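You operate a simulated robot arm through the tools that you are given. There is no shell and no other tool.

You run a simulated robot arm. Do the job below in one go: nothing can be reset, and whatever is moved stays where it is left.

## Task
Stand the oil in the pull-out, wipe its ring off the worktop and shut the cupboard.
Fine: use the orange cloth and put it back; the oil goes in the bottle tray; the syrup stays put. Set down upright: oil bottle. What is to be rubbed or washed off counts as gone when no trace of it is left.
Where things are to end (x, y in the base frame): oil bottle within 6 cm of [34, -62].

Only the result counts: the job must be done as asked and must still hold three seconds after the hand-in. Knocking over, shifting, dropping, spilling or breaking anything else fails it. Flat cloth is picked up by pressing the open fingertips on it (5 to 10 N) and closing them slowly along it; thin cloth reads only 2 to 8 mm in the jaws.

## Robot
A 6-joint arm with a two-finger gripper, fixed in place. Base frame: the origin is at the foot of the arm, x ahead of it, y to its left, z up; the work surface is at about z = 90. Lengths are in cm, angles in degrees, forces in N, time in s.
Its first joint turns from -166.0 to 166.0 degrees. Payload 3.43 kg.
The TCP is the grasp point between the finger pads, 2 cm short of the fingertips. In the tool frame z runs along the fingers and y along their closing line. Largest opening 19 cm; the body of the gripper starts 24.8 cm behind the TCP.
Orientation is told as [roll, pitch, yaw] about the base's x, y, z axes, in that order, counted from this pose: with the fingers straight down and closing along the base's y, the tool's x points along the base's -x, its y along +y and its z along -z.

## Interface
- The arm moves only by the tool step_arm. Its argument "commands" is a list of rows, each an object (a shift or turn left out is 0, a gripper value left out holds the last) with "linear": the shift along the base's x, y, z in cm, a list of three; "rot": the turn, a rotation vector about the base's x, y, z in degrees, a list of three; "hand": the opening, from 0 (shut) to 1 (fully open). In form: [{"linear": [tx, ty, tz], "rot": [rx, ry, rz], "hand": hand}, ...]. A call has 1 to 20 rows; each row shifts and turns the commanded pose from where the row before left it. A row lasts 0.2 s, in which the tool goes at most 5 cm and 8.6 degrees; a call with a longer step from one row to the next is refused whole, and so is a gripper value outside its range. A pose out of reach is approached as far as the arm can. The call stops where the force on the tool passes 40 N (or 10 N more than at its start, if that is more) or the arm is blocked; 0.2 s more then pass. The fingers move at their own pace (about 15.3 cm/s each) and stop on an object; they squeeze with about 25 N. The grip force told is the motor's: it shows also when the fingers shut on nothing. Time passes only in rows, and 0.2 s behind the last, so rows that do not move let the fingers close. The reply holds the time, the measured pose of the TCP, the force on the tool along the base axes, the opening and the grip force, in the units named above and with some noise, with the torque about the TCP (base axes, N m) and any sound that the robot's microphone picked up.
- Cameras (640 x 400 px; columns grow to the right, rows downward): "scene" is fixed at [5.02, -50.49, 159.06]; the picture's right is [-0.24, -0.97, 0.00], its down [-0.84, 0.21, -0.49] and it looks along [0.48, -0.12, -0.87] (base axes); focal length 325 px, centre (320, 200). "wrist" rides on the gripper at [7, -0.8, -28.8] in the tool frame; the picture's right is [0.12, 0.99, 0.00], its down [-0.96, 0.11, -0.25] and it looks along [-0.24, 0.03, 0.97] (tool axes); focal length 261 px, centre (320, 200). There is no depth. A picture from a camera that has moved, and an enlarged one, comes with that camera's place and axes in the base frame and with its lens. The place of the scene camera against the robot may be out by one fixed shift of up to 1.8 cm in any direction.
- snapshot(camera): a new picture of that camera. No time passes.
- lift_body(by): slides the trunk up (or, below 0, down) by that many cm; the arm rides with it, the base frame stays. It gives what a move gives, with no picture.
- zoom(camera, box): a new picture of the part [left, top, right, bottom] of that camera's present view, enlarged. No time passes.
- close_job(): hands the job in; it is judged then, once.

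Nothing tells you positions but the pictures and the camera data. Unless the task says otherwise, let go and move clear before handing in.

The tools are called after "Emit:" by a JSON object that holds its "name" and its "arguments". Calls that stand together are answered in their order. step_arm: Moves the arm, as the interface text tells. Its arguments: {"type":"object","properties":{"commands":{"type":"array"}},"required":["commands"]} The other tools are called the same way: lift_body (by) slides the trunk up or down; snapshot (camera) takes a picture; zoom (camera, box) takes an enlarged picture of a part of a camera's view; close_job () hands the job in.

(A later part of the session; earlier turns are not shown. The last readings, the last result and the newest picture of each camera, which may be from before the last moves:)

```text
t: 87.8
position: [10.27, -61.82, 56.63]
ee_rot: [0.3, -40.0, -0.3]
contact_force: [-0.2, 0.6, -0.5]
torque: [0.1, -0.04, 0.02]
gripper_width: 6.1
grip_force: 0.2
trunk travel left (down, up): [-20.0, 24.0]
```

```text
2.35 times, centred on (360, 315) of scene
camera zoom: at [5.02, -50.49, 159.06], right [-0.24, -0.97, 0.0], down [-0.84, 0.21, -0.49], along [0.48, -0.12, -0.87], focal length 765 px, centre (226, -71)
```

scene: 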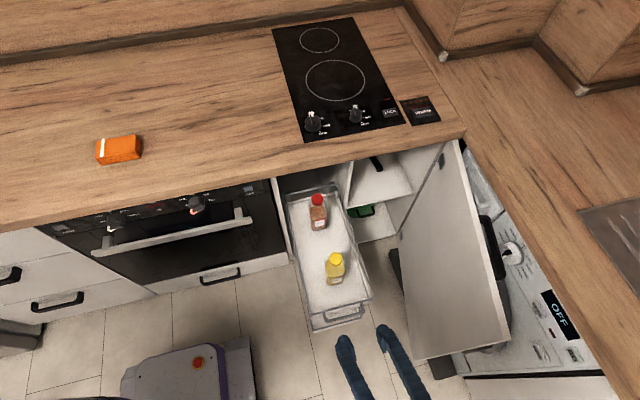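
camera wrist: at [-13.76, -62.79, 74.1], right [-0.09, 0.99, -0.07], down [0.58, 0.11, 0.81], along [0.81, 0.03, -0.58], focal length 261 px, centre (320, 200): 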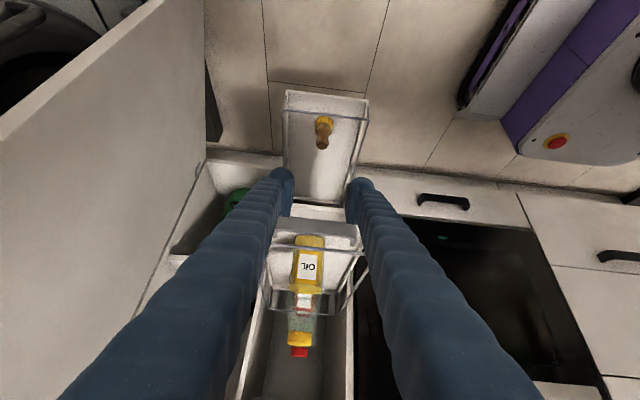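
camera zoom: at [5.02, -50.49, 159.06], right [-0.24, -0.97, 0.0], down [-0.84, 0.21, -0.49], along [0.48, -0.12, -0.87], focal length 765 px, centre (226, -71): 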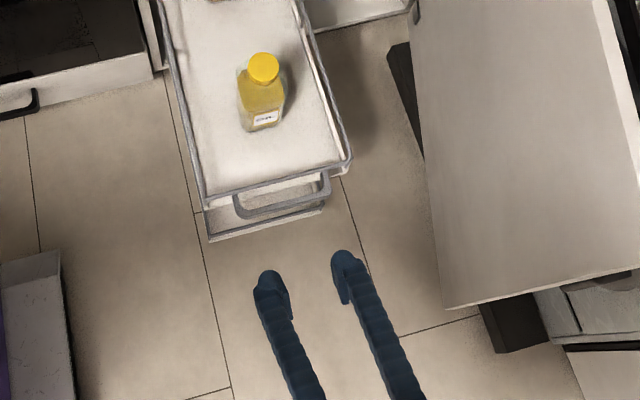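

I'll zoom in on the handle to check its height against the fingertips before touching it.

Emit:
{"name": "zoom", "arguments": {"camera": "wrist", "box": [240, 150, 400, 270]}}

Emit:
{"name": "zoom", "arguments": {"camera": "scene", "box": [300, 280, 400, 370]}}

```text
3.33 times, centred on (320, 210) of wrist
camera zoom: at [-13.76, -62.79, 74.1], right [-0.09, 0.99, -0.07], down [0.58, 0.11, 0.81], along [0.81, 0.03, -0.58], focal length 869 px, centre (320, 167)
```

zoom: 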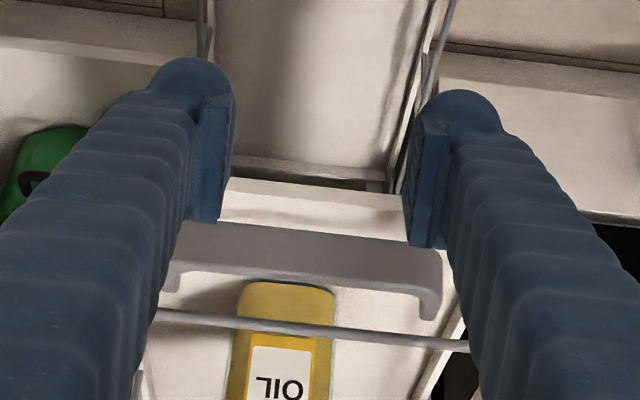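

```text
4.44 times, centred on (350, 325) of scene
camera zoom: at [5.02, -50.49, 159.06], right [-0.24, -0.97, 0.0], down [-0.84, 0.21, -0.49], along [0.48, -0.12, -0.87], focal length 1444 px, centre (187, -356)
```

zoom: 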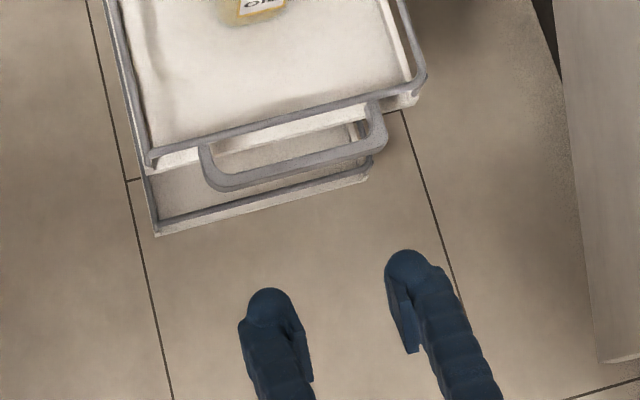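

The bar's front face is at z 54 to 56, so I'll lower the fingers 3.4 cm so that their flat front meets it, then close in slowly.

Emit:
{"name": "step_arm", "arguments": {"commands": [{"linear": [0, 0, -1.7]}, {"linear": [0, 0, -1.7]}, {"linear": [2, 0, 0]}, {"linear": [2, 0, 0]}, {"linear": [1, 0, 0]}, {"linear": [0.5, 0, 0]}, {"linear": [0, 0, 0]}]}}

Emit:
{"name": "zoom", "arguments": {"camera": "scene", "box": [300, 270, 400, 360]}}

Emit:
{"name": "zoom", "arguments": {"camera": "wrist", "box": [240, 150, 400, 270]}}

```text
t: 89.4
position: [15.64, -62.74, 53.23]
ee_rot: [0.8, -40.0, -0.4]
contact_force: [0.3, 1.0, 0.2]
torque: [-0.03, 0.04, 0.0]
gripper_width: 6.06
grip_force: 0.0
out of reach, approached as far as the arm can: row 3, 4
trunk travel left (down, up): [-20.0, 24.0]
```

```text
4.44 times, centred on (350, 315) of scene
camera zoom: at [5.02, -50.49, 159.06], right [-0.24, -0.97, 0.0], down [-0.84, 0.21, -0.49], along [0.48, -0.12, -0.87], focal length 1444 px, centre (187, -311)
```

zoom: 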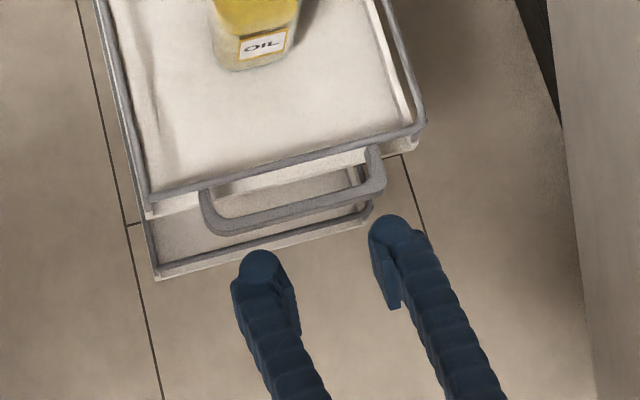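

```text
3.33 times, centred on (320, 210) of wrist
camera zoom: at [-8.38, -64.01, 70.7], right [-0.09, 0.99, -0.07], down [0.58, 0.11, 0.81], along [0.81, 0.04, -0.58], focal length 869 px, centre (320, 167)
```

zoom: 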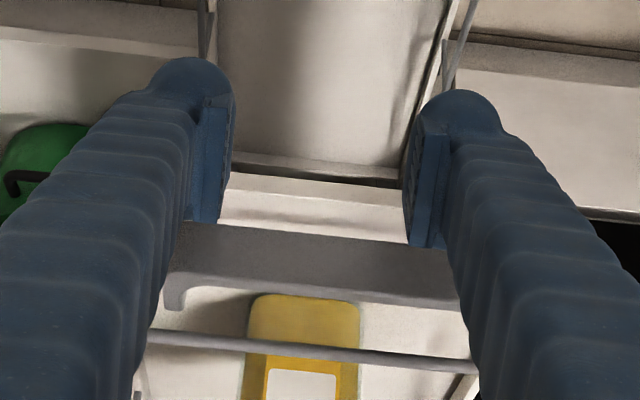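

The arm is at its lower reach limit here. I'll back off and raise the gripper, then lower the trunk by the same amount so the arm has more room.

Emit:
{"name": "step_arm", "arguments": {"commands": [{"linear": [-2, 0, 0]}, {"linear": [0, 0, 3]}, {"linear": [0, 0, 4]}, {"linear": [0, 0, 4]}, {"linear": [0, 0, 4]}, {"linear": [0, 0, 0]}]}}

```text
t: 90.8
position: [13.68, -62.41, 68.22]
ee_rot: [-0.1, -40.0, 0.0]
contact_force: [0.0, -0.5, 0.0]
torque: [-0.06, 0.08, -0.03]
gripper_width: 6.08
grip_force: 0.0
trunk travel left (down, up): [-20.0, 24.0]
```

Emit:
{"name": "lift_body", "arguments": {"by": -15}}

Emit:
{"name": "snapshot", "arguments": {"camera": "wrist"}}

Emit:
{"name": "snapshot", "arguments": {"camera": "scene"}}

```text
t: 92.5
position: [13.76, -62.46, 53.12]
ee_rot: [0.0, -40.0, 0.1]
contact_force: [-0.6, 0.0, 0.3]
torque: [-0.01, 0.01, 0.04]
gripper_width: 6.09
grip_force: 0.0
trunk travel left (down, up): [-5.0, 39.0]
```

```text
taken
camera wrist: at [-10.27, -63.43, 70.64], right [-0.09, 0.99, -0.08], down [0.58, 0.12, 0.81], along [0.81, 0.03, -0.58], focal length 261 px, centre (320, 200)
```

wrist: 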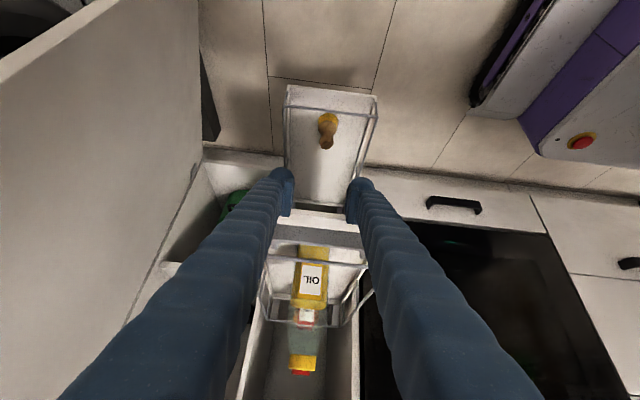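

```text
taken
```

scene: 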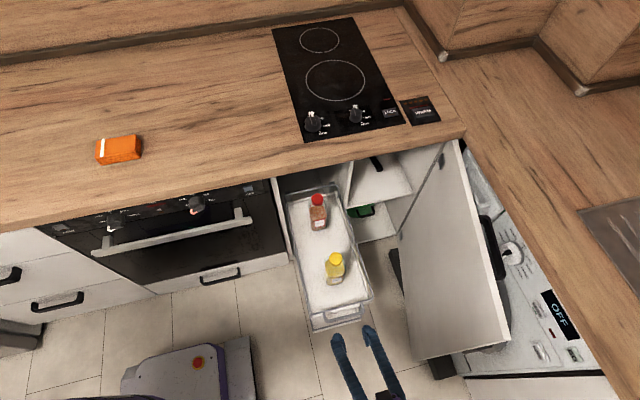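

With the trunk lower, the arm stands at handle height in the right pose. I'll advance slowly to touch the handle.

Emit:
{"name": "step_arm", "arguments": {"commands": [{"linear": [1, 0.6, 0]}, {"linear": [1, 0, 0]}, {"linear": [0.6, 0, 0]}, {"linear": [0.4, 0, 0]}, {"linear": [0.4, 0, 0]}, {"linear": [0, 0, 0]}]}}

Emit:
{"name": "zoom", "arguments": {"camera": "wrist", "box": [240, 150, 400, 270]}}

Emit:
{"name": "zoom", "arguments": {"camera": "scene", "box": [300, 270, 400, 360]}}

```text
t: 94.0
position: [17.17, -61.74, 53.17]
ee_rot: [0.0, -40.0, -0.1]
contact_force: [-1.6, 0.1, 0.3]
torque: [0.02, 0.01, 0.02]
gripper_width: 6.05
grip_force: 0.1
trunk travel left (down, up): [-5.0, 39.0]
```

```text
3.33 times, centred on (320, 210) of wrist
camera zoom: at [-6.87, -62.73, 70.63], right [-0.09, 0.99, -0.08], down [0.58, 0.11, 0.81], along [0.81, 0.03, -0.58], focal length 869 px, centre (320, 167)
```

zoom: 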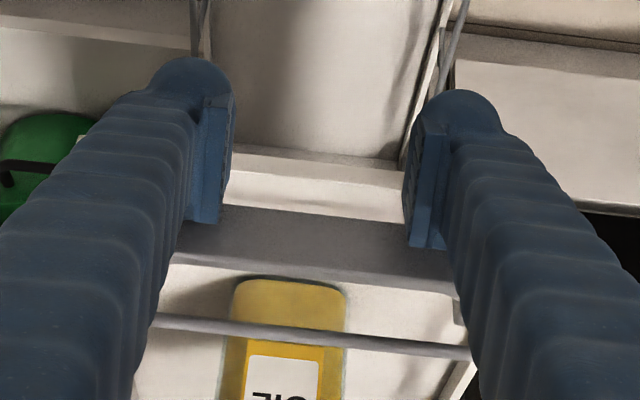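

```text
4.44 times, centred on (350, 315) of scene
camera zoom: at [5.02, -50.49, 159.06], right [-0.24, -0.97, 0.0], down [-0.84, 0.21, -0.49], along [0.48, -0.12, -0.87], focal length 1444 px, centre (187, -311)
```

zoom: 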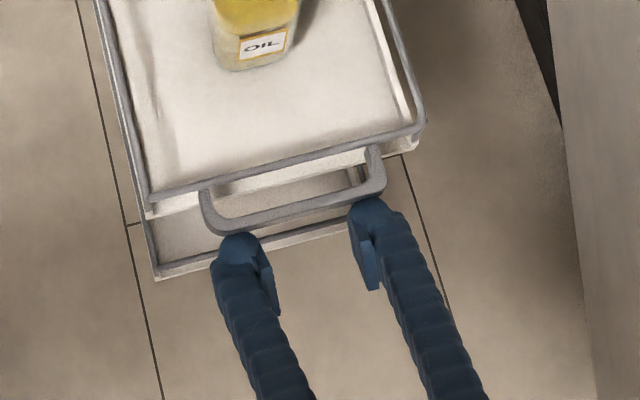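

The fingers are just at the handle bar. I'll push very gently for the first few centimetres and check the drawer and bottles.

Emit:
{"name": "step_arm", "arguments": {"commands": [{"linear": [0.2, 0, 0]}, {"linear": [0.2, 0, 0]}, {"linear": [0.3, 0, 0]}, {"linear": [0.3, 0, 0]}, {"linear": [0.3, 0, 0]}, {"linear": [0.4, 0, 0]}, {"linear": [0.4, 0, 0]}, {"linear": [0.4, 0, 0]}]}}

Emit:
{"name": "snapshot", "arguments": {"camera": "scene"}}

Emit:
{"name": "zoom", "arguments": {"camera": "scene", "box": [300, 270, 400, 360]}}

```text
t: 95.8
position: [19.7, -61.8, 53.15]
ee_rot: [0.0, -40.0, -0.1]
contact_force: [-0.2, -0.4, -0.5]
torque: [0.01, -0.01, 0.03]
gripper_width: 6.1
grip_force: 0.1
trunk travel left (down, up): [-5.0, 39.0]
```

```text
taken
```

scene: 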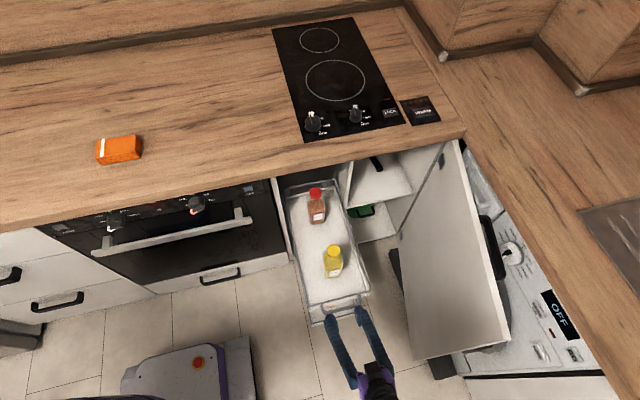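

```text
4.44 times, centred on (350, 315) of scene
camera zoom: at [5.02, -50.49, 159.06], right [-0.24, -0.97, 0.0], down [-0.84, 0.21, -0.49], along [0.48, -0.12, -0.87], focal length 1444 px, centre (187, -311)
```

zoom: 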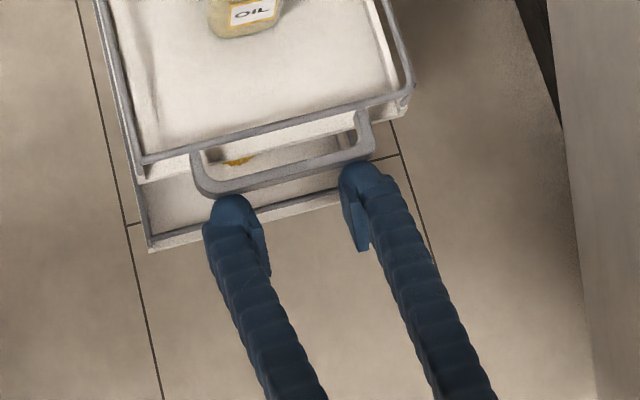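

The drawer glides easily and the bottles stand. I'll keep pushing at a slow, even pace.

Emit:
{"name": "step_arm", "arguments": {"commands": [{"linear": [0.4, 0, 0]}, {"linear": [0.5, 0, 0]}, {"linear": [0.6, 0, 0]}, {"linear": [0.6, 0, 0]}, {"linear": [0.6, 0, 0]}, {"linear": [0.6, 0, 0]}, {"linear": [0.6, 0, 0]}, {"linear": [0.6, 0, 0]}, {"linear": [0.6, 0, 0]}, {"linear": [0.6, 0, 0]}, {"linear": [0.6, 0, 0]}, {"linear": [0.6, 0, 0]}, {"linear": [0.6, 0, 0]}, {"linear": [0.6, 0, 0]}, {"linear": [0.6, 0, 0]}, {"linear": [0.6, 0, 0]}, {"linear": [0.6, 0, 0]}, {"linear": [0.5, 0, 0]}, {"linear": [0.4, 0, 0]}, {"linear": [0.3, 0, 0]}]}}

Emit:
{"name": "snapshot", "arguments": {"camera": "scene"}}

Emit:
{"name": "snapshot", "arguments": {"camera": "wrist"}}

```text
t: 100.0
position: [30.78, -61.9, 53.25]
ee_rot: [0.0, -40.0, 0.1]
contact_force: [0.4, 0.2, 0.0]
torque: [-0.02, 0.0, 0.01]
gripper_width: 6.07
grip_force: 0.0
trunk travel left (down, up): [-5.0, 39.0]
```

```text
taken
```

scene: 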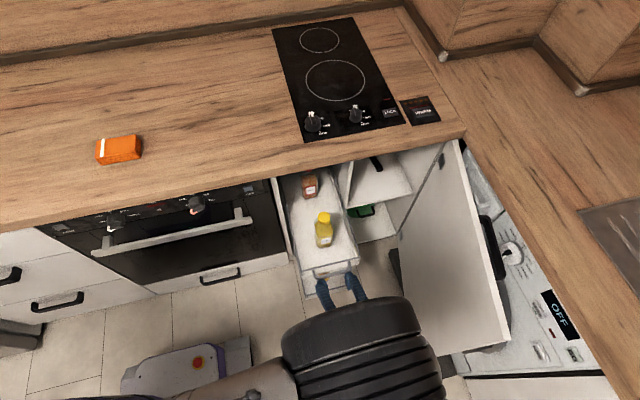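

```text
taken
camera wrist: at [6.76, -62.94, 70.66], right [-0.09, 0.99, -0.08], down [0.58, 0.11, 0.81], along [0.81, 0.03, -0.58], focal length 261 px, centre (320, 200)
```

wrist: 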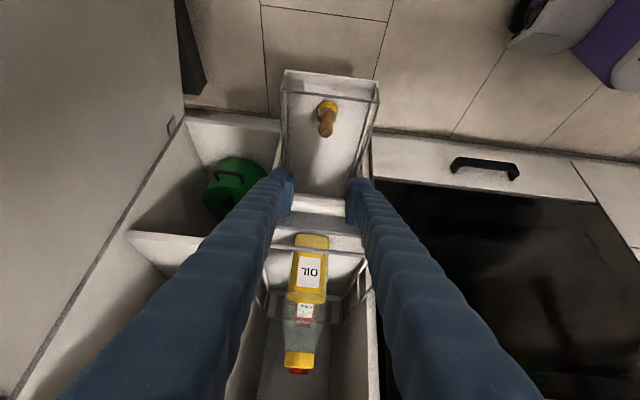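

Everything stands still inside while it moves. I'll push on at the same pace.

Emit:
{"name": "step_arm", "arguments": {"commands": [{"linear": [0.4, 0, 0]}, {"linear": [0.5, 0, 0]}, {"linear": [0.6, 0, 0]}, {"linear": [0.6, 0, 0]}, {"linear": [0.6, 0, 0]}, {"linear": [0.6, 0, 0]}, {"linear": [0.6, 0, 0]}, {"linear": [0.6, 0, 0]}, {"linear": [0.6, 0, 0]}, {"linear": [0.6, 0, 0]}, {"linear": [0.6, 0, 0]}, {"linear": [0.6, 0, 0]}, {"linear": [0.6, 0, 0]}, {"linear": [0.6, 0, 0]}, {"linear": [0.6, 0, 0]}, {"linear": [0.6, 0, 0]}, {"linear": [0.6, 0, 0]}, {"linear": [0.5, 0, 0]}, {"linear": [0.4, 0, 0]}, {"linear": [0.3, 0, 0]}]}}

Emit:
{"name": "snapshot", "arguments": {"camera": "scene"}}

Emit:
{"name": "snapshot", "arguments": {"camera": "wrist"}}

```text
t: 104.2
position: [42.01, -61.89, 53.16]
ee_rot: [-0.1, -40.0, 0.0]
contact_force: [0.0, -0.5, 0.0]
torque: [0.01, -0.02, -0.03]
gripper_width: 6.07
grip_force: 0.1
trunk travel left (down, up): [-5.0, 39.0]
```

```text
taken
```

scene: 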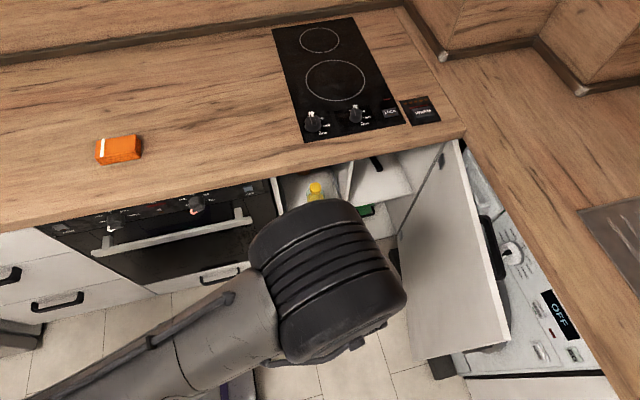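

```text
taken
camera wrist: at [17.89, -62.84, 70.6], right [-0.09, 0.99, -0.08], down [0.58, 0.11, 0.81], along [0.81, 0.03, -0.58], focal length 261 px, centre (320, 200)
```

wrist: 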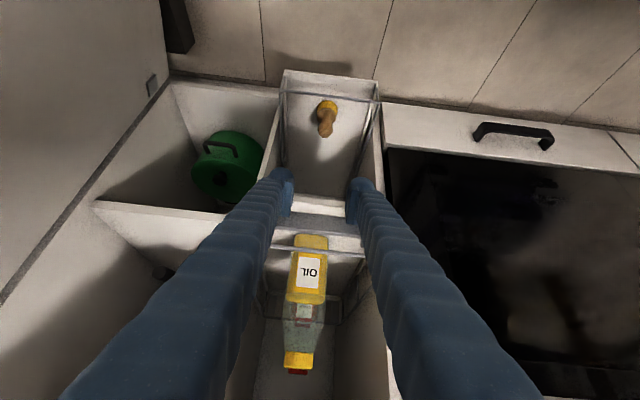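

Still smooth; the drawer front is at about x 44. I'll continue more slowly to feel for the end stop.

Emit:
{"name": "step_arm", "arguments": {"commands": [{"linear": [0.4, 0, 0]}, {"linear": [0.5, 0, 0]}, {"linear": [0.5, 0, 0]}, {"linear": [0.5, 0, 0]}, {"linear": [0.5, 0, 0]}, {"linear": [0.5, 0, 0]}, {"linear": [0.5, 0, 0]}, {"linear": [0.5, 0, 0]}, {"linear": [0.5, 0, 0]}, {"linear": [0.5, 0, 0]}, {"linear": [0.5, 0, 0]}, {"linear": [0.5, 0, 0]}, {"linear": [0.5, 0, 0]}, {"linear": [0.4, 0, 0]}, {"linear": [0.4, 0, 0]}, {"linear": [0.3, 0, 0]}]}}

Emit:
{"name": "snapshot", "arguments": {"camera": "scene"}}

Emit:
{"name": "snapshot", "arguments": {"camera": "wrist"}}

```text
t: 107.5
position: [49.39, -62.01, 53.06]
ee_rot: [0.0, -40.0, -0.1]
contact_force: [-1.8, -0.4, -1.0]
torque: [-0.04, 0.03, 0.05]
gripper_width: 6.12
grip_force: 0.2
trunk travel left (down, up): [-5.0, 39.0]
```

```text
taken
```

scene: 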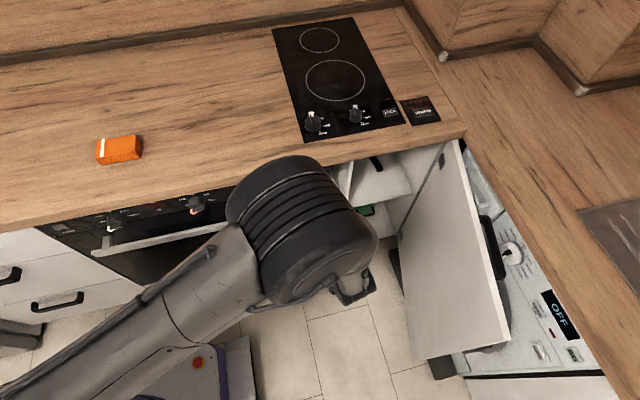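

```text
taken
camera wrist: at [25.35, -62.93, 70.6], right [-0.09, 0.99, -0.08], down [0.58, 0.11, 0.81], along [0.81, 0.03, -0.58], focal length 261 px, centre (320, 200)
```

wrist: 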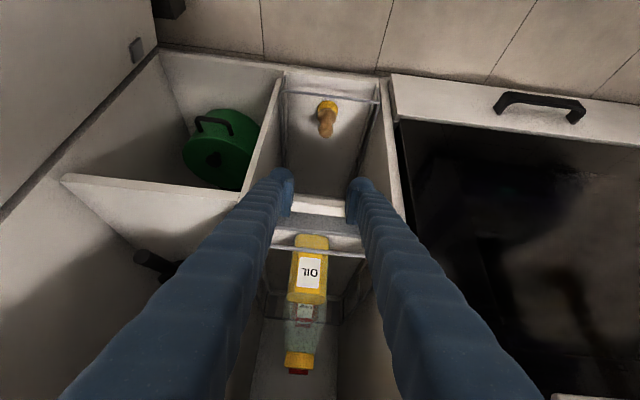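

The tray is nearly inside the carcass. I'll continue in small steps until the end stop shows in the force.

Emit:
{"name": "step_arm", "arguments": {"commands": [{"linear": [0.3, 0, 0]}, {"linear": [0.4, 0, 0]}, {"linear": [0.4, 0, 0]}, {"linear": [0.4, 0, 0]}, {"linear": [0.4, 0, 0]}, {"linear": [0.3, 0, 0]}]}}

```text
t: 109.0
position: [51.52, -62.05, 53.21]
ee_rot: [0.0, -40.0, 0.1]
contact_force: [-0.1, 0.2, -0.6]
torque: [-0.03, 0.02, 0.0]
gripper_width: 6.08
grip_force: 0.1
trunk travel left (down, up): [-5.0, 39.0]
```

Emit:
{"name": "step_arm", "arguments": {"commands": [{"linear": [0.3, 0, 0]}, {"linear": [0.4, 0, 0]}, {"linear": [0.4, 0, 0]}, {"linear": [0.4, 0, 0]}, {"linear": [0.4, 0, 0]}, {"linear": [0.3, 0, 0]}]}}

Emit:
{"name": "snapshot", "arguments": {"camera": "wrist"}}

Emit:
{"name": "zoom", "arguments": {"camera": "wrist", "box": [230, 40, 430, 290]}}

```text
t: 110.3
position: [53.73, -62.09, 53.09]
ee_rot: [0.0, -39.9, -0.1]
contact_force: [0.1, 0.3, -0.2]
torque: [-0.03, 0.01, 0.04]
gripper_width: 6.08
grip_force: 0.1
trunk travel left (down, up): [-5.0, 39.0]
```

```text
taken
camera wrist: at [29.76, -62.92, 70.64], right [-0.09, 0.99, -0.08], down [0.58, 0.11, 0.81], along [0.81, 0.03, -0.58], focal length 261 px, centre (320, 200)
```

wrist: 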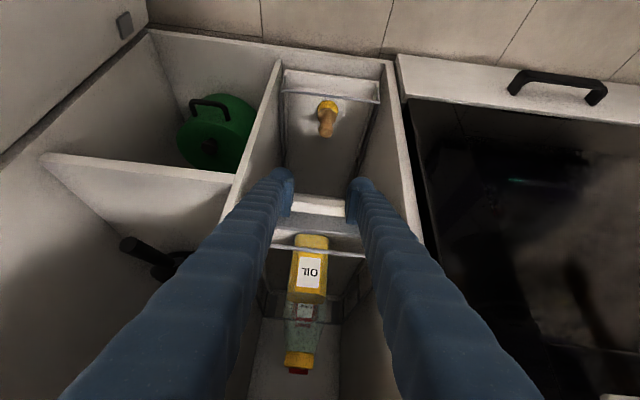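

```text
1.60 times, centred on (330, 165) of wrist
camera zoom: at [29.76, -62.92, 70.64], right [-0.09, 0.99, -0.08], down [0.58, 0.11, 0.81], along [0.81, 0.03, -0.58], focal length 417 px, centre (304, 256)
```

zoom: 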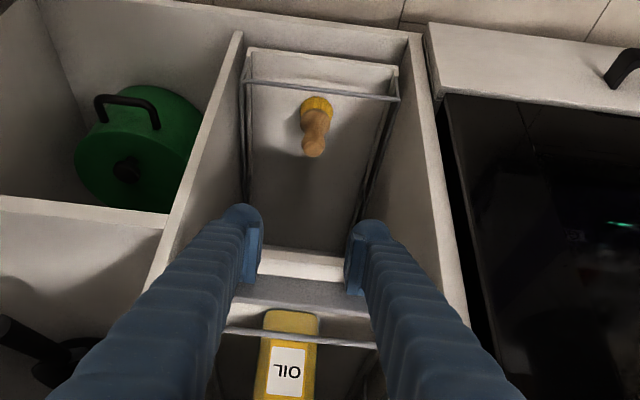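

The lower tray front is now behind the carcass edge. I'll keep pushing gently to the stop.

Emit:
{"name": "step_arm", "arguments": {"commands": [{"linear": [0.3, 0, 0]}, {"linear": [0.3, 0, 0]}, {"linear": [0.3, 0, 0]}, {"linear": [0.3, 0, 0]}, {"linear": [0.3, 0, 0]}, {"linear": [0.3, 0, 0]}]}}

```text
t: 111.8
position: [55.6, -61.91, 53.07]
ee_rot: [0.0, -40.0, -0.1]
contact_force: [0.5, -1.4, 1.2]
torque: [-0.02, -0.03, 0.01]
gripper_width: 6.07
grip_force: 0.1
trunk travel left (down, up): [-5.0, 39.0]
```

Emit:
{"name": "step_arm", "arguments": {"commands": [{"linear": [0.3, 0, 0]}, {"linear": [0.3, 0, 0]}, {"linear": [0.3, 0, 0]}, {"linear": [0.3, 0, 0]}, {"linear": [0.3, 0, 0]}, {"linear": [0.3, 0, 0]}]}}

Emit:
{"name": "snapshot", "arguments": {"camera": "wrist"}}

Emit:
{"name": "snapshot", "arguments": {"camera": "scene"}}

```text
t: 112.8
position: [56.41, -61.86, 52.69]
ee_rot: [0.1, -39.5, -0.3]
contact_force: [-2.3, -0.4, -3.7]
torque: [-0.16, 0.06, 0.07]
gripper_width: 6.07
grip_force: 0.1
trunk travel left (down, up): [-5.0, 39.0]
stopped in row 5: the force on the tool passed its limit at 53 N (the readings are from after the stop); the commanded pose is now the measured one
```

```text
taken
camera wrist: at [32.46, -62.81, 70.47], right [-0.09, 0.99, -0.07], down [0.58, 0.11, 0.8], along [0.81, 0.03, -0.59], focal length 261 px, centre (320, 200)
```

wrist: 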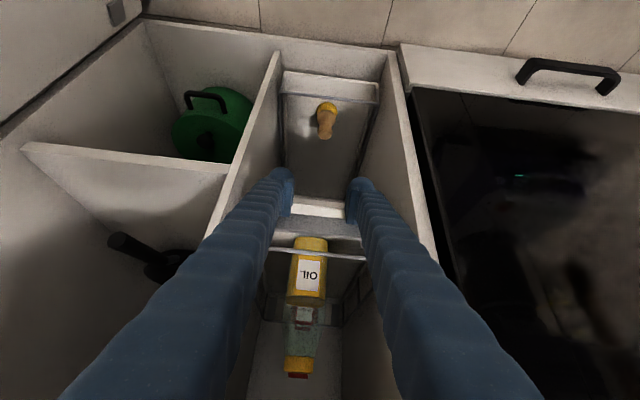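

```text
taken
```

scene: 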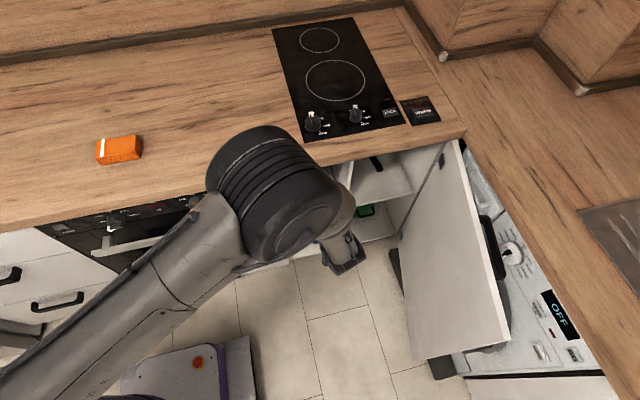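

The push met a firm stop with the drawer fully inside, and the bottles and the brush still stand. I'll back off and check that the pull-out stays in.

Emit:
{"name": "step_arm", "arguments": {"commands": [{"linear": [-0.5, 0, 0]}, {"linear": [-1.5, 0, 0]}, {"linear": [-3, 0, 0]}, {"linear": [-4, 0, 0]}, {"linear": [-4, 0, 0]}, {"linear": [0, 0, 0]}, {"linear": [0, 0, 0]}]}}

Emit:
{"name": "snapshot", "arguments": {"camera": "wrist"}}

Emit:
{"name": "zoom", "arguments": {"camera": "wrist", "box": [200, 60, 440, 320]}}

```text
t: 114.4
position: [43.49, -61.89, 52.79]
ee_rot: [0.2, -39.7, -0.2]
contact_force: [0.3, 0.2, -1.2]
torque: [0.0, 0.0, 0.05]
gripper_width: 6.07
grip_force: 0.1
trunk travel left (down, up): [-5.0, 39.0]
```

```text
taken
camera wrist: at [19.58, -62.8, 70.43], right [-0.09, 0.99, -0.07], down [0.58, 0.11, 0.8], along [0.81, 0.03, -0.59], focal length 261 px, centre (320, 200)
```

wrist: 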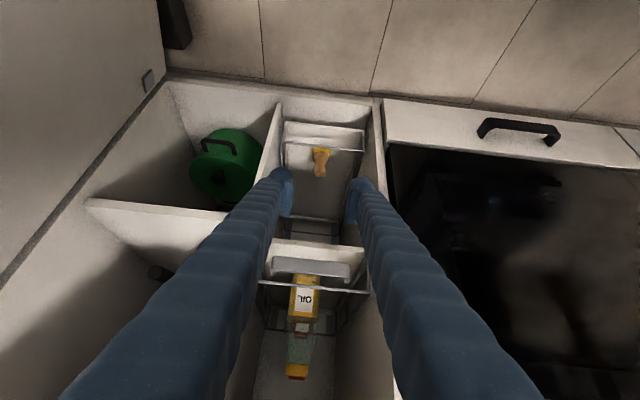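

```text
1.54 times, centred on (320, 190) of wrist
camera zoom: at [19.58, -62.8, 70.43], right [-0.09, 0.99, -0.07], down [0.58, 0.11, 0.8], along [0.81, 0.03, -0.59], focal length 401 px, centre (320, 215)
```

zoom: 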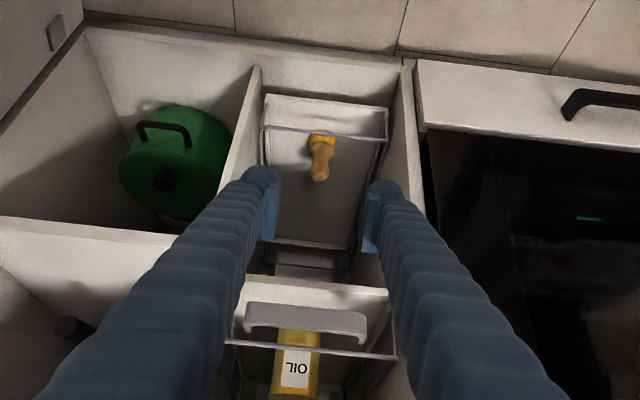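

The pull-out stays in with its handle at about x 59, behind the carcass edge. Next is the door: I'll withdraw, set the tool upright again and look at the door's free end.

Emit:
{"name": "step_arm", "arguments": {"commands": [{"linear": [-4, 0, 0]}, {"linear": [-4, 0, 0]}, {"linear": [-4, 0, 0]}, {"linear": [-4, 0, 0]}, {"linear": [-4, 0, 0]}, {"linear": [-4, 0, 1]}, {"linear": [-2, 0, 4]}, {"linear": [0, 0, 4], "rot": [0, 7.9, 0]}, {"linear": [0, 0, 4], "rot": [0, 7.9, 0]}, {"linear": [0, 0, 4], "rot": [0, 7.9, 0]}, {"linear": [0, 0, 4], "rot": [0, 7.9, 0]}, {"linear": [0, 0, 4], "rot": [0, 8, 0]}, {"linear": [0, 0, 4.5]}, {"linear": [0, 0, 4.5]}, {"linear": [0, 0, 4.5]}, {"linear": [0, 0, 4.5]}, {"linear": [0, 0, 4.5]}, {"linear": [0, 0, 0]}]}}

Emit:
{"name": "snapshot", "arguments": {"camera": "wrist"}}

Emit:
{"name": "snapshot", "arguments": {"camera": "scene"}}

```text
t: 118.2
position: [17.3, -61.97, 100.33]
ee_rot: [0.1, 0.1, -0.2]
contact_force: [0.5, 1.0, -0.9]
torque: [-0.11, -0.01, -0.01]
gripper_width: 6.1
grip_force: 0.0
trunk travel left (down, up): [-5.0, 39.0]
```

```text
taken
camera wrist: at [10.11, -62.79, 129.11], right [-0.12, 0.99, 0.0], down [0.96, 0.11, 0.25], along [0.25, 0.03, -0.97], focal length 261 px, centre (320, 200)
```

wrist: 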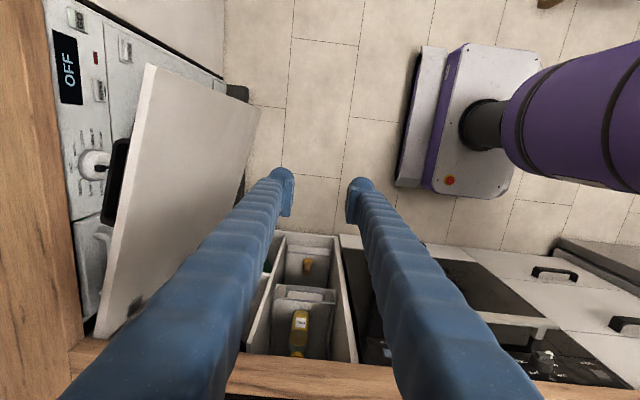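

```text
taken
```

scene: 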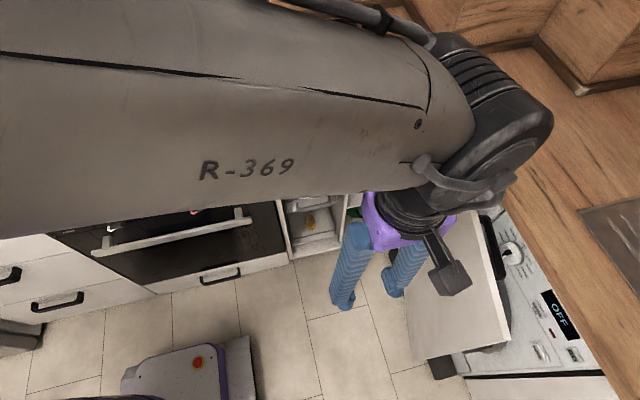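

The pull-out is in and the door is clear. I'll zoom in on the door's free end to fix its height and place.

Emit:
{"name": "zoom", "arguments": {"camera": "wrist", "box": [60, 40, 220, 160]}}

Emit:
{"name": "zoom", "arguments": {"camera": "wrist", "box": [40, 220, 200, 360]}}

```text
3.33 times, centred on (140, 100) of wrist
camera zoom: at [10.11, -62.79, 129.11], right [-0.12, 0.99, 0.0], down [0.96, 0.11, 0.25], along [0.25, 0.03, -0.97], focal length 869 px, centre (920, 533)
```

zoom: 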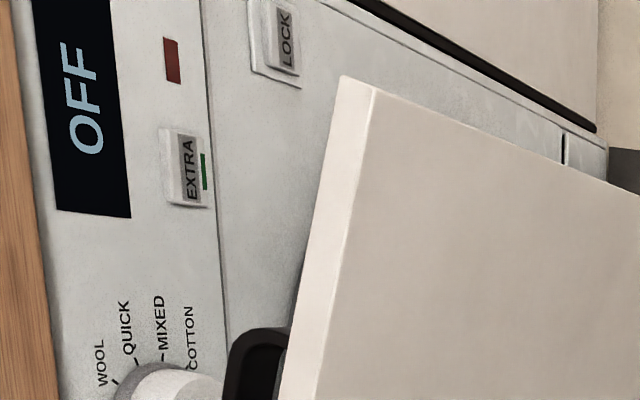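

```text
2.86 times, centred on (120, 290) of wrist
camera zoom: at [10.11, -62.79, 129.11], right [-0.12, 0.99, 0.0], down [0.96, 0.11, 0.25], along [0.25, 0.03, -0.97], focal length 745 px, centre (891, -57)
```

zoom: 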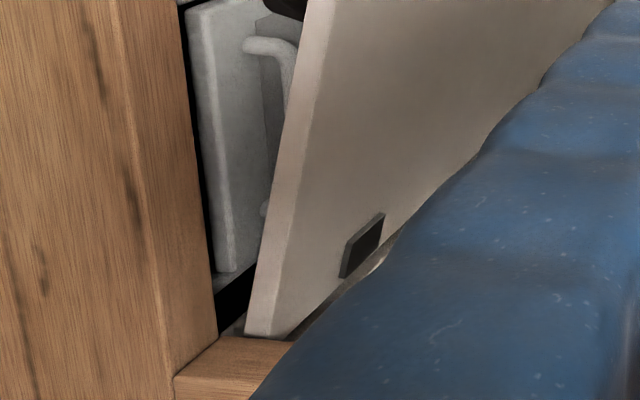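

The door's top is at z 85.7, its free end at (3.2, -90) and its hinge at about (54.6, -102.6), so it stands about 76 degrees open. The gap behind it to the side worktop is about 10 cm. I'll close the fingers, tilt 30 degrees and move over beyond the free end.

Emit:
{"name": "step_arm", "arguments": {"commands": [{"linear": [-2, -3.3, 0.6], "rot": [0, -3, 0], "hand": 0}, {"linear": [-2, -3.3, 0.6], "rot": [0, -3, 0]}, {"linear": [-2, -3.3, 0.6], "rot": [0, -3, 0]}, {"linear": [-2, -3.3, 0.6], "rot": [0, -3, 0]}, {"linear": [-2, -3.3, 0.6], "rot": [0, -3, 0]}, {"linear": [-2, -3.3, 0.6], "rot": [0, -3, 0]}, {"linear": [-2, -3.3, 0.6], "rot": [0, -3, 0]}, {"linear": [-2, -3.3, 0.6], "rot": [0, -3, 0]}, {"linear": [-2, -3.3, 0], "rot": [0, -3, 0]}, {"linear": [-2.3, -3.3, 0], "rot": [0, -3, 0]}, {"linear": [0, 0, 0]}]}}

Emit:
{"name": "snapshot", "arguments": {"camera": "wrist"}}

Emit:
{"name": "snapshot", "arguments": {"camera": "scene"}}

```text
t: 120.6
position: [-2.79, -90.21, 103.69]
ee_rot: [0.0, -30.0, -0.2]
contact_force: [0.5, 0.3, 0.3]
torque: [-0.17, -0.01, -0.11]
gripper_width: 0.01
grip_force: 24.5
out of reach, approached as far as the arm can: row 10
trunk travel left (down, up): [-5.0, 39.0]
```

```text
taken
camera wrist: at [-23.45, -91.03, 125.16], right [-0.1, 0.99, -0.06], down [0.71, 0.11, 0.7], along [0.7, 0.03, -0.72], focal length 261 px, centre (320, 200)
```

wrist: 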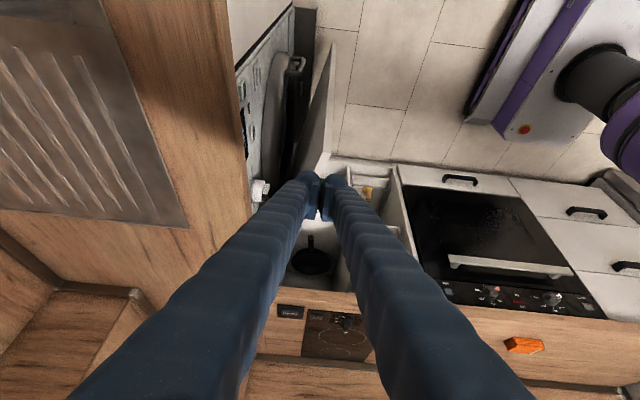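

```text
taken
```

scene: 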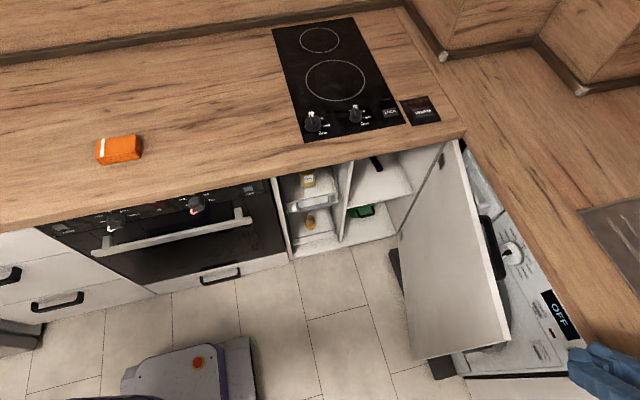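

The arm cannot quite reach far enough at this height with the trunk low; it stopped at y -90. I'll raise the trunk so that the arm works lower relative to its shoulder.

Emit:
{"name": "lift_body", "arguments": {"by": 15}}

```text
t: 122.4
position: [-2.7, -90.27, 118.72]
ee_rot: [0.1, -30.0, -0.2]
contact_force: [-0.3, -1.7, -0.5]
torque: [0.04, -0.06, 0.01]
gripper_width: 0.01
grip_force: 24.6
trunk travel left (down, up): [-20.0, 24.0]
```

Now I'll lower the arm at this spot, still well above the door top, and see how far it reaches.

Emit:
{"name": "step_arm", "arguments": {"commands": [{"linear": [0, 0, -3.5]}, {"linear": [0, 0, -3.5]}, {"linear": [0, 0, -3.5]}, {"linear": [0, 0, -3.5]}, {"linear": [0, 0, 0]}]}}

```text
t: 123.6
position: [-2.77, -90.32, 104.8]
ee_rot: [0.1, -30.0, -0.2]
contact_force: [0.2, -0.4, -0.9]
torque: [0.08, -0.04, 0.03]
gripper_width: 0.01
grip_force: 25.0
trunk travel left (down, up): [-20.0, 24.0]
```

Now I'll try the sideways move to y -95.

Emit:
{"name": "step_arm", "arguments": {"commands": [{"linear": [0, -1.3, 0]}, {"linear": [0, -1.3, 0]}, {"linear": [0, -1.3, 0]}, {"linear": [0, -1.2, 0]}, {"linear": [0, 0, 0]}]}}

Emit:
{"name": "snapshot", "arguments": {"camera": "wrist"}}

```text
t: 124.8
position: [-2.8, -95.03, 104.68]
ee_rot: [0.0, -29.9, -0.1]
contact_force: [-0.2, -0.8, -0.7]
torque: [0.07, -0.07, 0.04]
gripper_width: 0.0
grip_force: 25.2
trunk travel left (down, up): [-20.0, 24.0]
```

```text
taken
camera wrist: at [-23.41, -96.05, 126.01], right [-0.1, 0.99, -0.06], down [0.71, 0.11, 0.7], along [0.7, 0.03, -0.72], focal length 261 px, centre (320, 200)
```

wrist: 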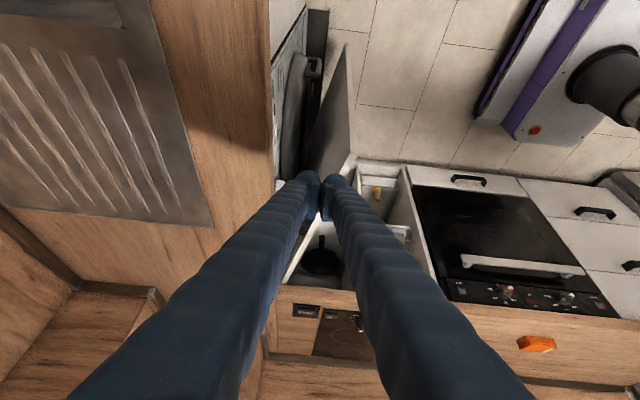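

I reached y -95. I'll zoom in to see how the fingers stand against the door's free end and the gap.

Emit:
{"name": "zoom", "arguments": {"camera": "wrist", "box": [250, 20, 410, 220]}}

Emit:
{"name": "zoom", "arguments": {"camera": "scene", "box": [440, 220, 640, 400]}}

```text
2.00 times, centred on (330, 120) of wrist
camera zoom: at [-23.41, -96.05, 126.01], right [-0.1, 0.99, -0.06], down [0.71, 0.11, 0.7], along [0.7, 0.03, -0.72], focal length 521 px, centre (300, 360)
```

zoom: 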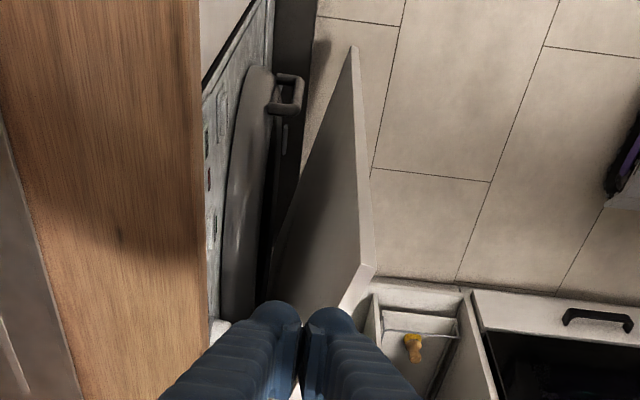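

```text
2.22 times, centred on (540, 310) of scene
camera zoom: at [5.02, -50.49, 159.06], right [-0.24, -0.97, 0.0], down [-0.84, 0.21, -0.49], along [0.48, -0.12, -0.87], focal length 722 px, centre (-169, -44)
```

zoom: 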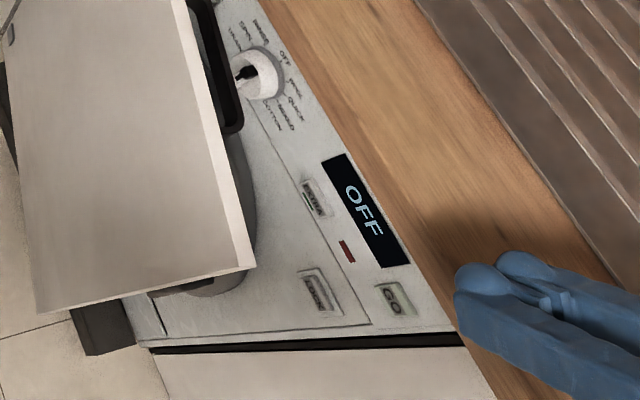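

The gap between the door and the side worktop is open, with about 6 cm free on the worktop side. I'll descend just beyond the free end, then look again.

Emit:
{"name": "step_arm", "arguments": {"commands": [{"linear": [0, 0, -3.5]}, {"linear": [0, 0, -4]}, {"linear": [0, 0, -4]}, {"linear": [0, 0, -4]}, {"linear": [0, 0, -4]}, {"linear": [0, 0, -3]}, {"linear": [0, 0, -2]}, {"linear": [0, 0, 0]}]}}

Emit:
{"name": "snapshot", "arguments": {"camera": "wrist"}}

Emit:
{"name": "zoom", "arguments": {"camera": "scene", "box": [440, 220, 640, 400]}}

```text
t: 126.6
position: [-2.72, -95.18, 80.14]
ee_rot: [0.1, -30.0, -0.2]
contact_force: [0.1, -0.2, 0.8]
torque: [0.02, -0.02, -0.04]
gripper_width: 0.0
grip_force: 25.0
trunk travel left (down, up): [-20.0, 24.0]
```

```text
taken
camera wrist: at [-23.33, -96.17, 101.58], right [-0.1, 0.99, -0.06], down [0.71, 0.11, 0.7], along [0.7, 0.03, -0.72], focal length 261 px, centre (320, 200)
```

wrist: 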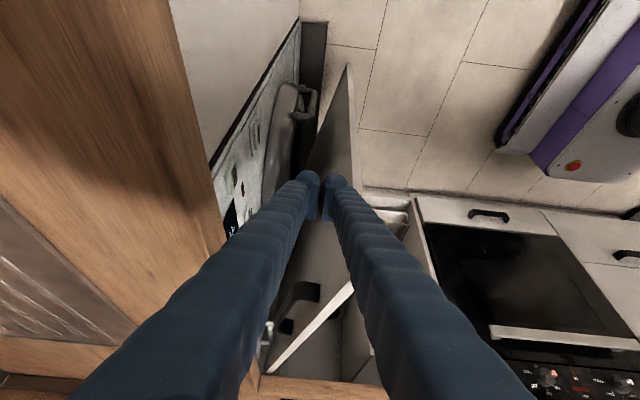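

```text
2.22 times, centred on (540, 310) of scene
camera zoom: at [5.02, -50.49, 159.06], right [-0.24, -0.97, 0.0], down [-0.84, 0.21, -0.49], along [0.48, -0.12, -0.87], focal length 722 px, centre (-169, -44)
```

zoom: 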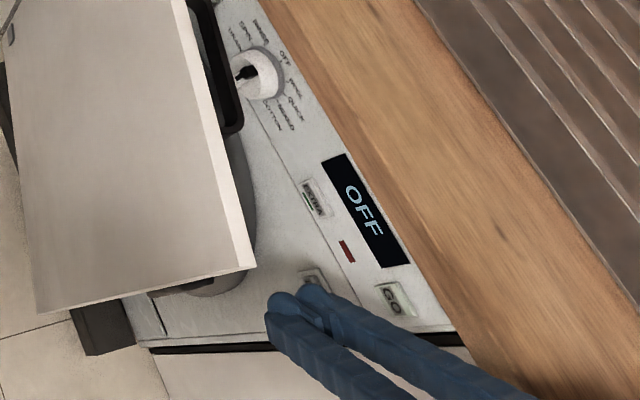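

The fingers are at the right height just beyond the free end and on its outer side. I'll slide them in along the outer face.

Emit:
{"name": "step_arm", "arguments": {"commands": [{"linear": [1.5, 0, 0]}, {"linear": [2, 0, 0]}, {"linear": [2, 0, 0]}, {"linear": [2, 0, 0]}, {"linear": [1.5, 0, 0]}, {"linear": [0, 0, 0]}]}}

Emit:
{"name": "snapshot", "arguments": {"camera": "wrist"}}

Emit:
{"name": "zoom", "arguments": {"camera": "scene", "box": [440, 220, 640, 400]}}

```text
t: 128.0
position: [6.31, -95.47, 80.16]
ee_rot: [0.1, -30.0, -0.3]
contact_force: [-0.4, 0.4, 0.4]
torque: [0.0, 0.02, 0.02]
gripper_width: 0.0
grip_force: 24.9
trunk travel left (down, up): [-20.0, 24.0]
```

```text
taken
camera wrist: at [-14.26, -96.3, 101.68], right [-0.1, 0.99, -0.06], down [0.71, 0.11, 0.7], along [0.7, 0.03, -0.72], focal length 261 px, centre (320, 200)
```

wrist: 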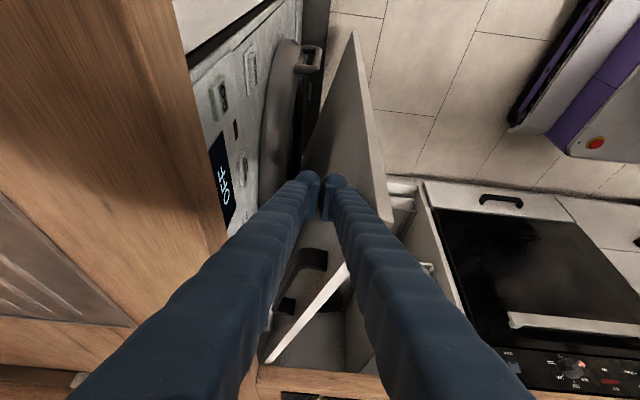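

```text
2.22 times, centred on (540, 310) of scene
camera zoom: at [5.02, -50.49, 159.06], right [-0.24, -0.97, 0.0], down [-0.84, 0.21, -0.49], along [0.48, -0.12, -0.87], focal length 722 px, centre (-169, -44)
```

zoom: 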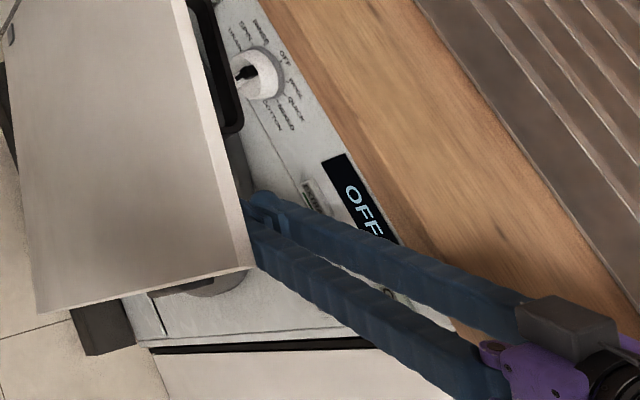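

The fingers are behind the door near its free end. I'll start pushing gently along the closing arc and check the response.

Emit:
{"name": "step_arm", "arguments": {"commands": [{"linear": [0.23, 0.8, 0]}, {"linear": [0.23, 0.8, 0]}, {"linear": [0.23, 0.8, 0]}, {"linear": [0.2, 0.8, 0]}, {"linear": [0.2, 0.8, 0]}, {"linear": [0.2, 0.8, 0]}, {"linear": [0.23, 0.8, 0]}, {"linear": [0.23, 0.8, 0]}, {"linear": [0, 0, 0]}]}}

Emit:
{"name": "snapshot", "arguments": {"camera": "wrist"}}

Emit:
{"name": "snapshot", "arguments": {"camera": "scene"}}

```text
t: 130.0
position: [8.27, -88.91, 80.17]
ee_rot: [0.1, -30.0, -0.2]
contact_force: [-0.3, -0.1, 0.0]
torque: [-0.04, 0.04, -0.04]
gripper_width: 0.01
grip_force: 25.9
trunk travel left (down, up): [-20.0, 24.0]
```

```text
taken
camera wrist: at [-12.46, -89.79, 101.63], right [-0.1, 0.99, -0.06], down [0.71, 0.11, 0.7], along [0.7, 0.03, -0.72], focal length 261 px, centre (320, 200)
```

wrist: 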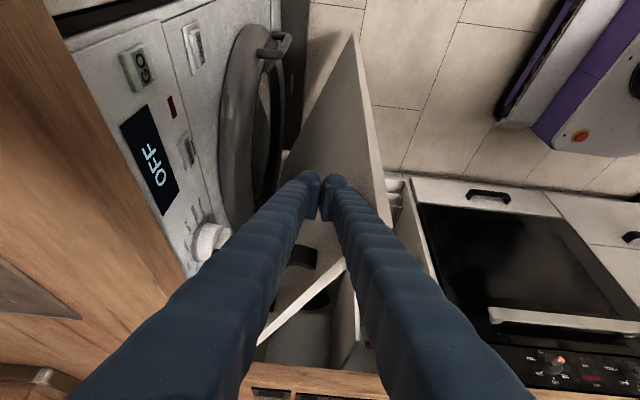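

```text
taken
```

scene: 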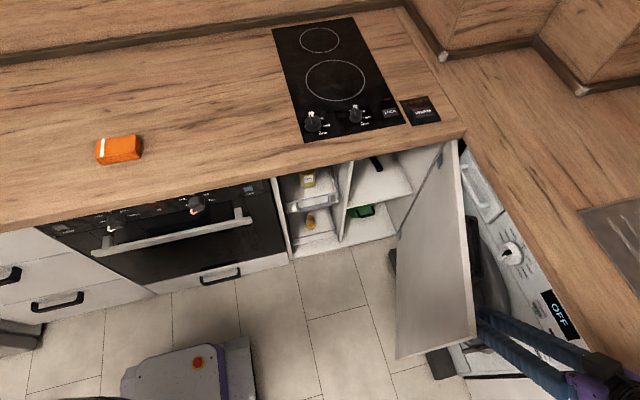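

The door swings easily and follows the fingers. I'll continue along the arc.

Emit:
{"name": "step_arm", "arguments": {"commands": [{"linear": [0.33, 0.91, 0]}, {"linear": [0.33, 0.91, 0]}, {"linear": [0.33, 0.91, 0]}, {"linear": [0.33, 0.91, 0]}, {"linear": [0.33, 0.91, 0]}, {"linear": [0.33, 0.91, 0]}, {"linear": [0.33, 0.91, 0]}, {"linear": [0.33, 0.91, 0]}, {"linear": [0.35, 0.91, 0]}, {"linear": [0.48, 0.79, 0]}, {"linear": [0.48, 0.79, 0]}, {"linear": [0.48, 0.79, 0]}, {"linear": [0.48, 0.79, 0]}, {"linear": [0.48, 0.79, 0]}, {"linear": [0.48, 0.79, 0]}, {"linear": [0.48, 0.78, 0]}, {"linear": [0.48, 0.78, 0]}, {"linear": [0.48, 0.78, 0]}]}}

Emit:
{"name": "snapshot", "arguments": {"camera": "scene"}}

Emit:
{"name": "snapshot", "arguments": {"camera": "wrist"}}

```text
t: 133.8
position: [15.41, -73.65, 80.14]
ee_rot: [0.1, -30.0, -0.1]
contact_force: [-0.2, -0.1, -0.2]
torque: [0.03, 0.01, 0.03]
gripper_width: 0.0
grip_force: 24.4
trunk travel left (down, up): [-20.0, 24.0]
```

```text
taken
```

scene: 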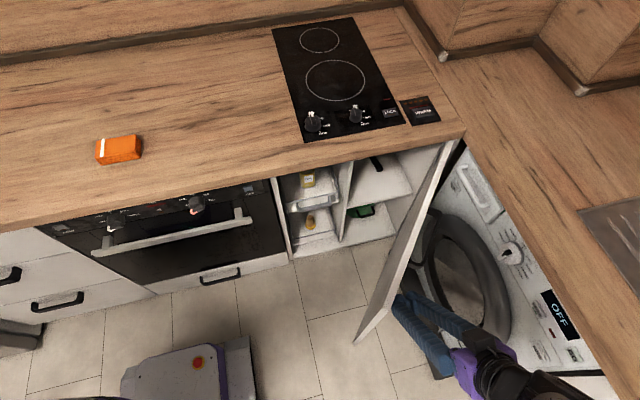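

```text
taken
camera wrist: at [-5.21, -74.6, 101.61], right [-0.1, 0.99, -0.06], down [0.71, 0.11, 0.7], along [0.7, 0.03, -0.72], focal length 261 px, centre (320, 200)
```

wrist: 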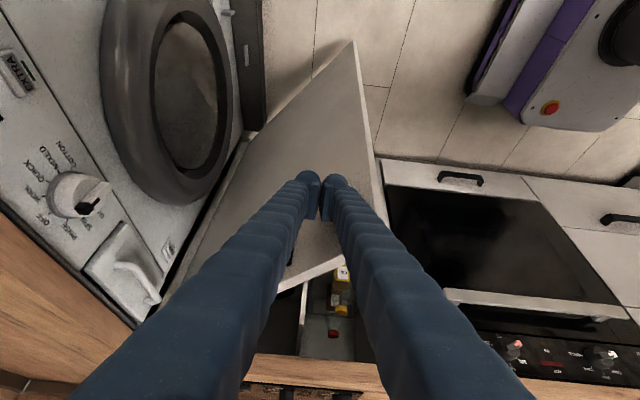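

The door is about half closed and follows well. I'll carry on along the arc.

Emit:
{"name": "step_arm", "arguments": {"commands": [{"linear": [0.6, 0.7, 0]}, {"linear": [0.6, 0.7, 0]}, {"linear": [0.63, 0.7, 0]}, {"linear": [0.63, 0.7, 0]}, {"linear": [0.63, 0.7, 0]}, {"linear": [0.63, 0.7, 0]}, {"linear": [0.63, 0.7, 0]}, {"linear": [0.65, 0.68, 0]}, {"linear": [0.68, 0.68, 0]}, {"linear": [0.73, 0.59, 0]}, {"linear": [0.73, 0.59, 0]}, {"linear": [0.73, 0.59, 0]}, {"linear": [0.73, 0.59, 0]}, {"linear": [0.73, 0.59, 0]}, {"linear": [0.73, 0.59, 0]}, {"linear": [0.74, 0.58, 0]}, {"linear": [0.74, 0.57, 0]}, {"linear": [0.76, 0.56, 0]}]}}

Emit:
{"name": "snapshot", "arguments": {"camera": "scene"}}

Emit:
{"name": "snapshot", "arguments": {"camera": "wrist"}}

```text
t: 137.6
position: [27.76, -62.04, 80.17]
ee_rot: [0.1, -30.0, -0.3]
contact_force: [-0.5, 0.0, -0.4]
torque: [0.01, 0.03, 0.0]
gripper_width: 0.03
grip_force: 25.2
trunk travel left (down, up): [-20.0, 24.0]
```

```text
taken
```

scene: 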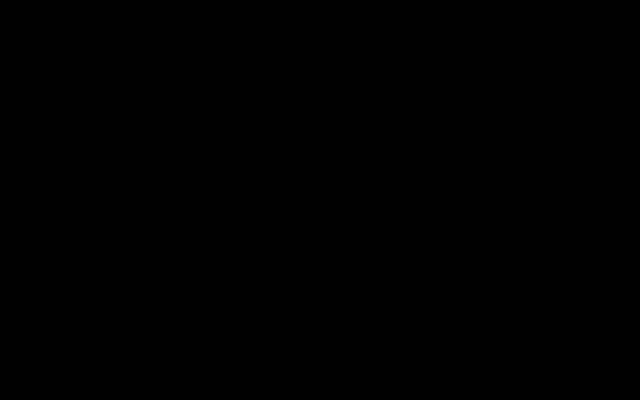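

```text
taken
camera wrist: at [7.14, -63.0, 101.59], right [-0.1, 0.99, -0.06], down [0.71, 0.11, 0.7], along [0.7, 0.03, -0.72], focal length 261 px, centre (320, 200)
```

wrist: 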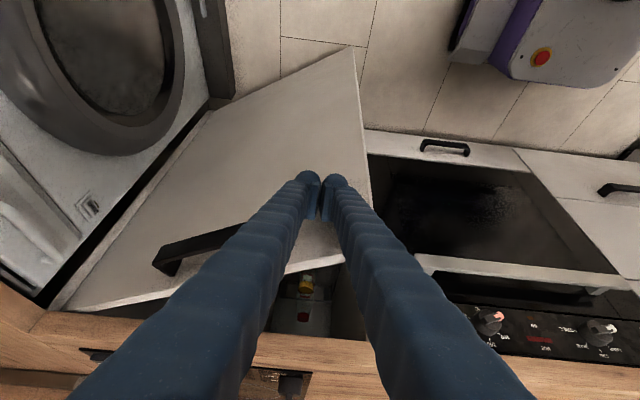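

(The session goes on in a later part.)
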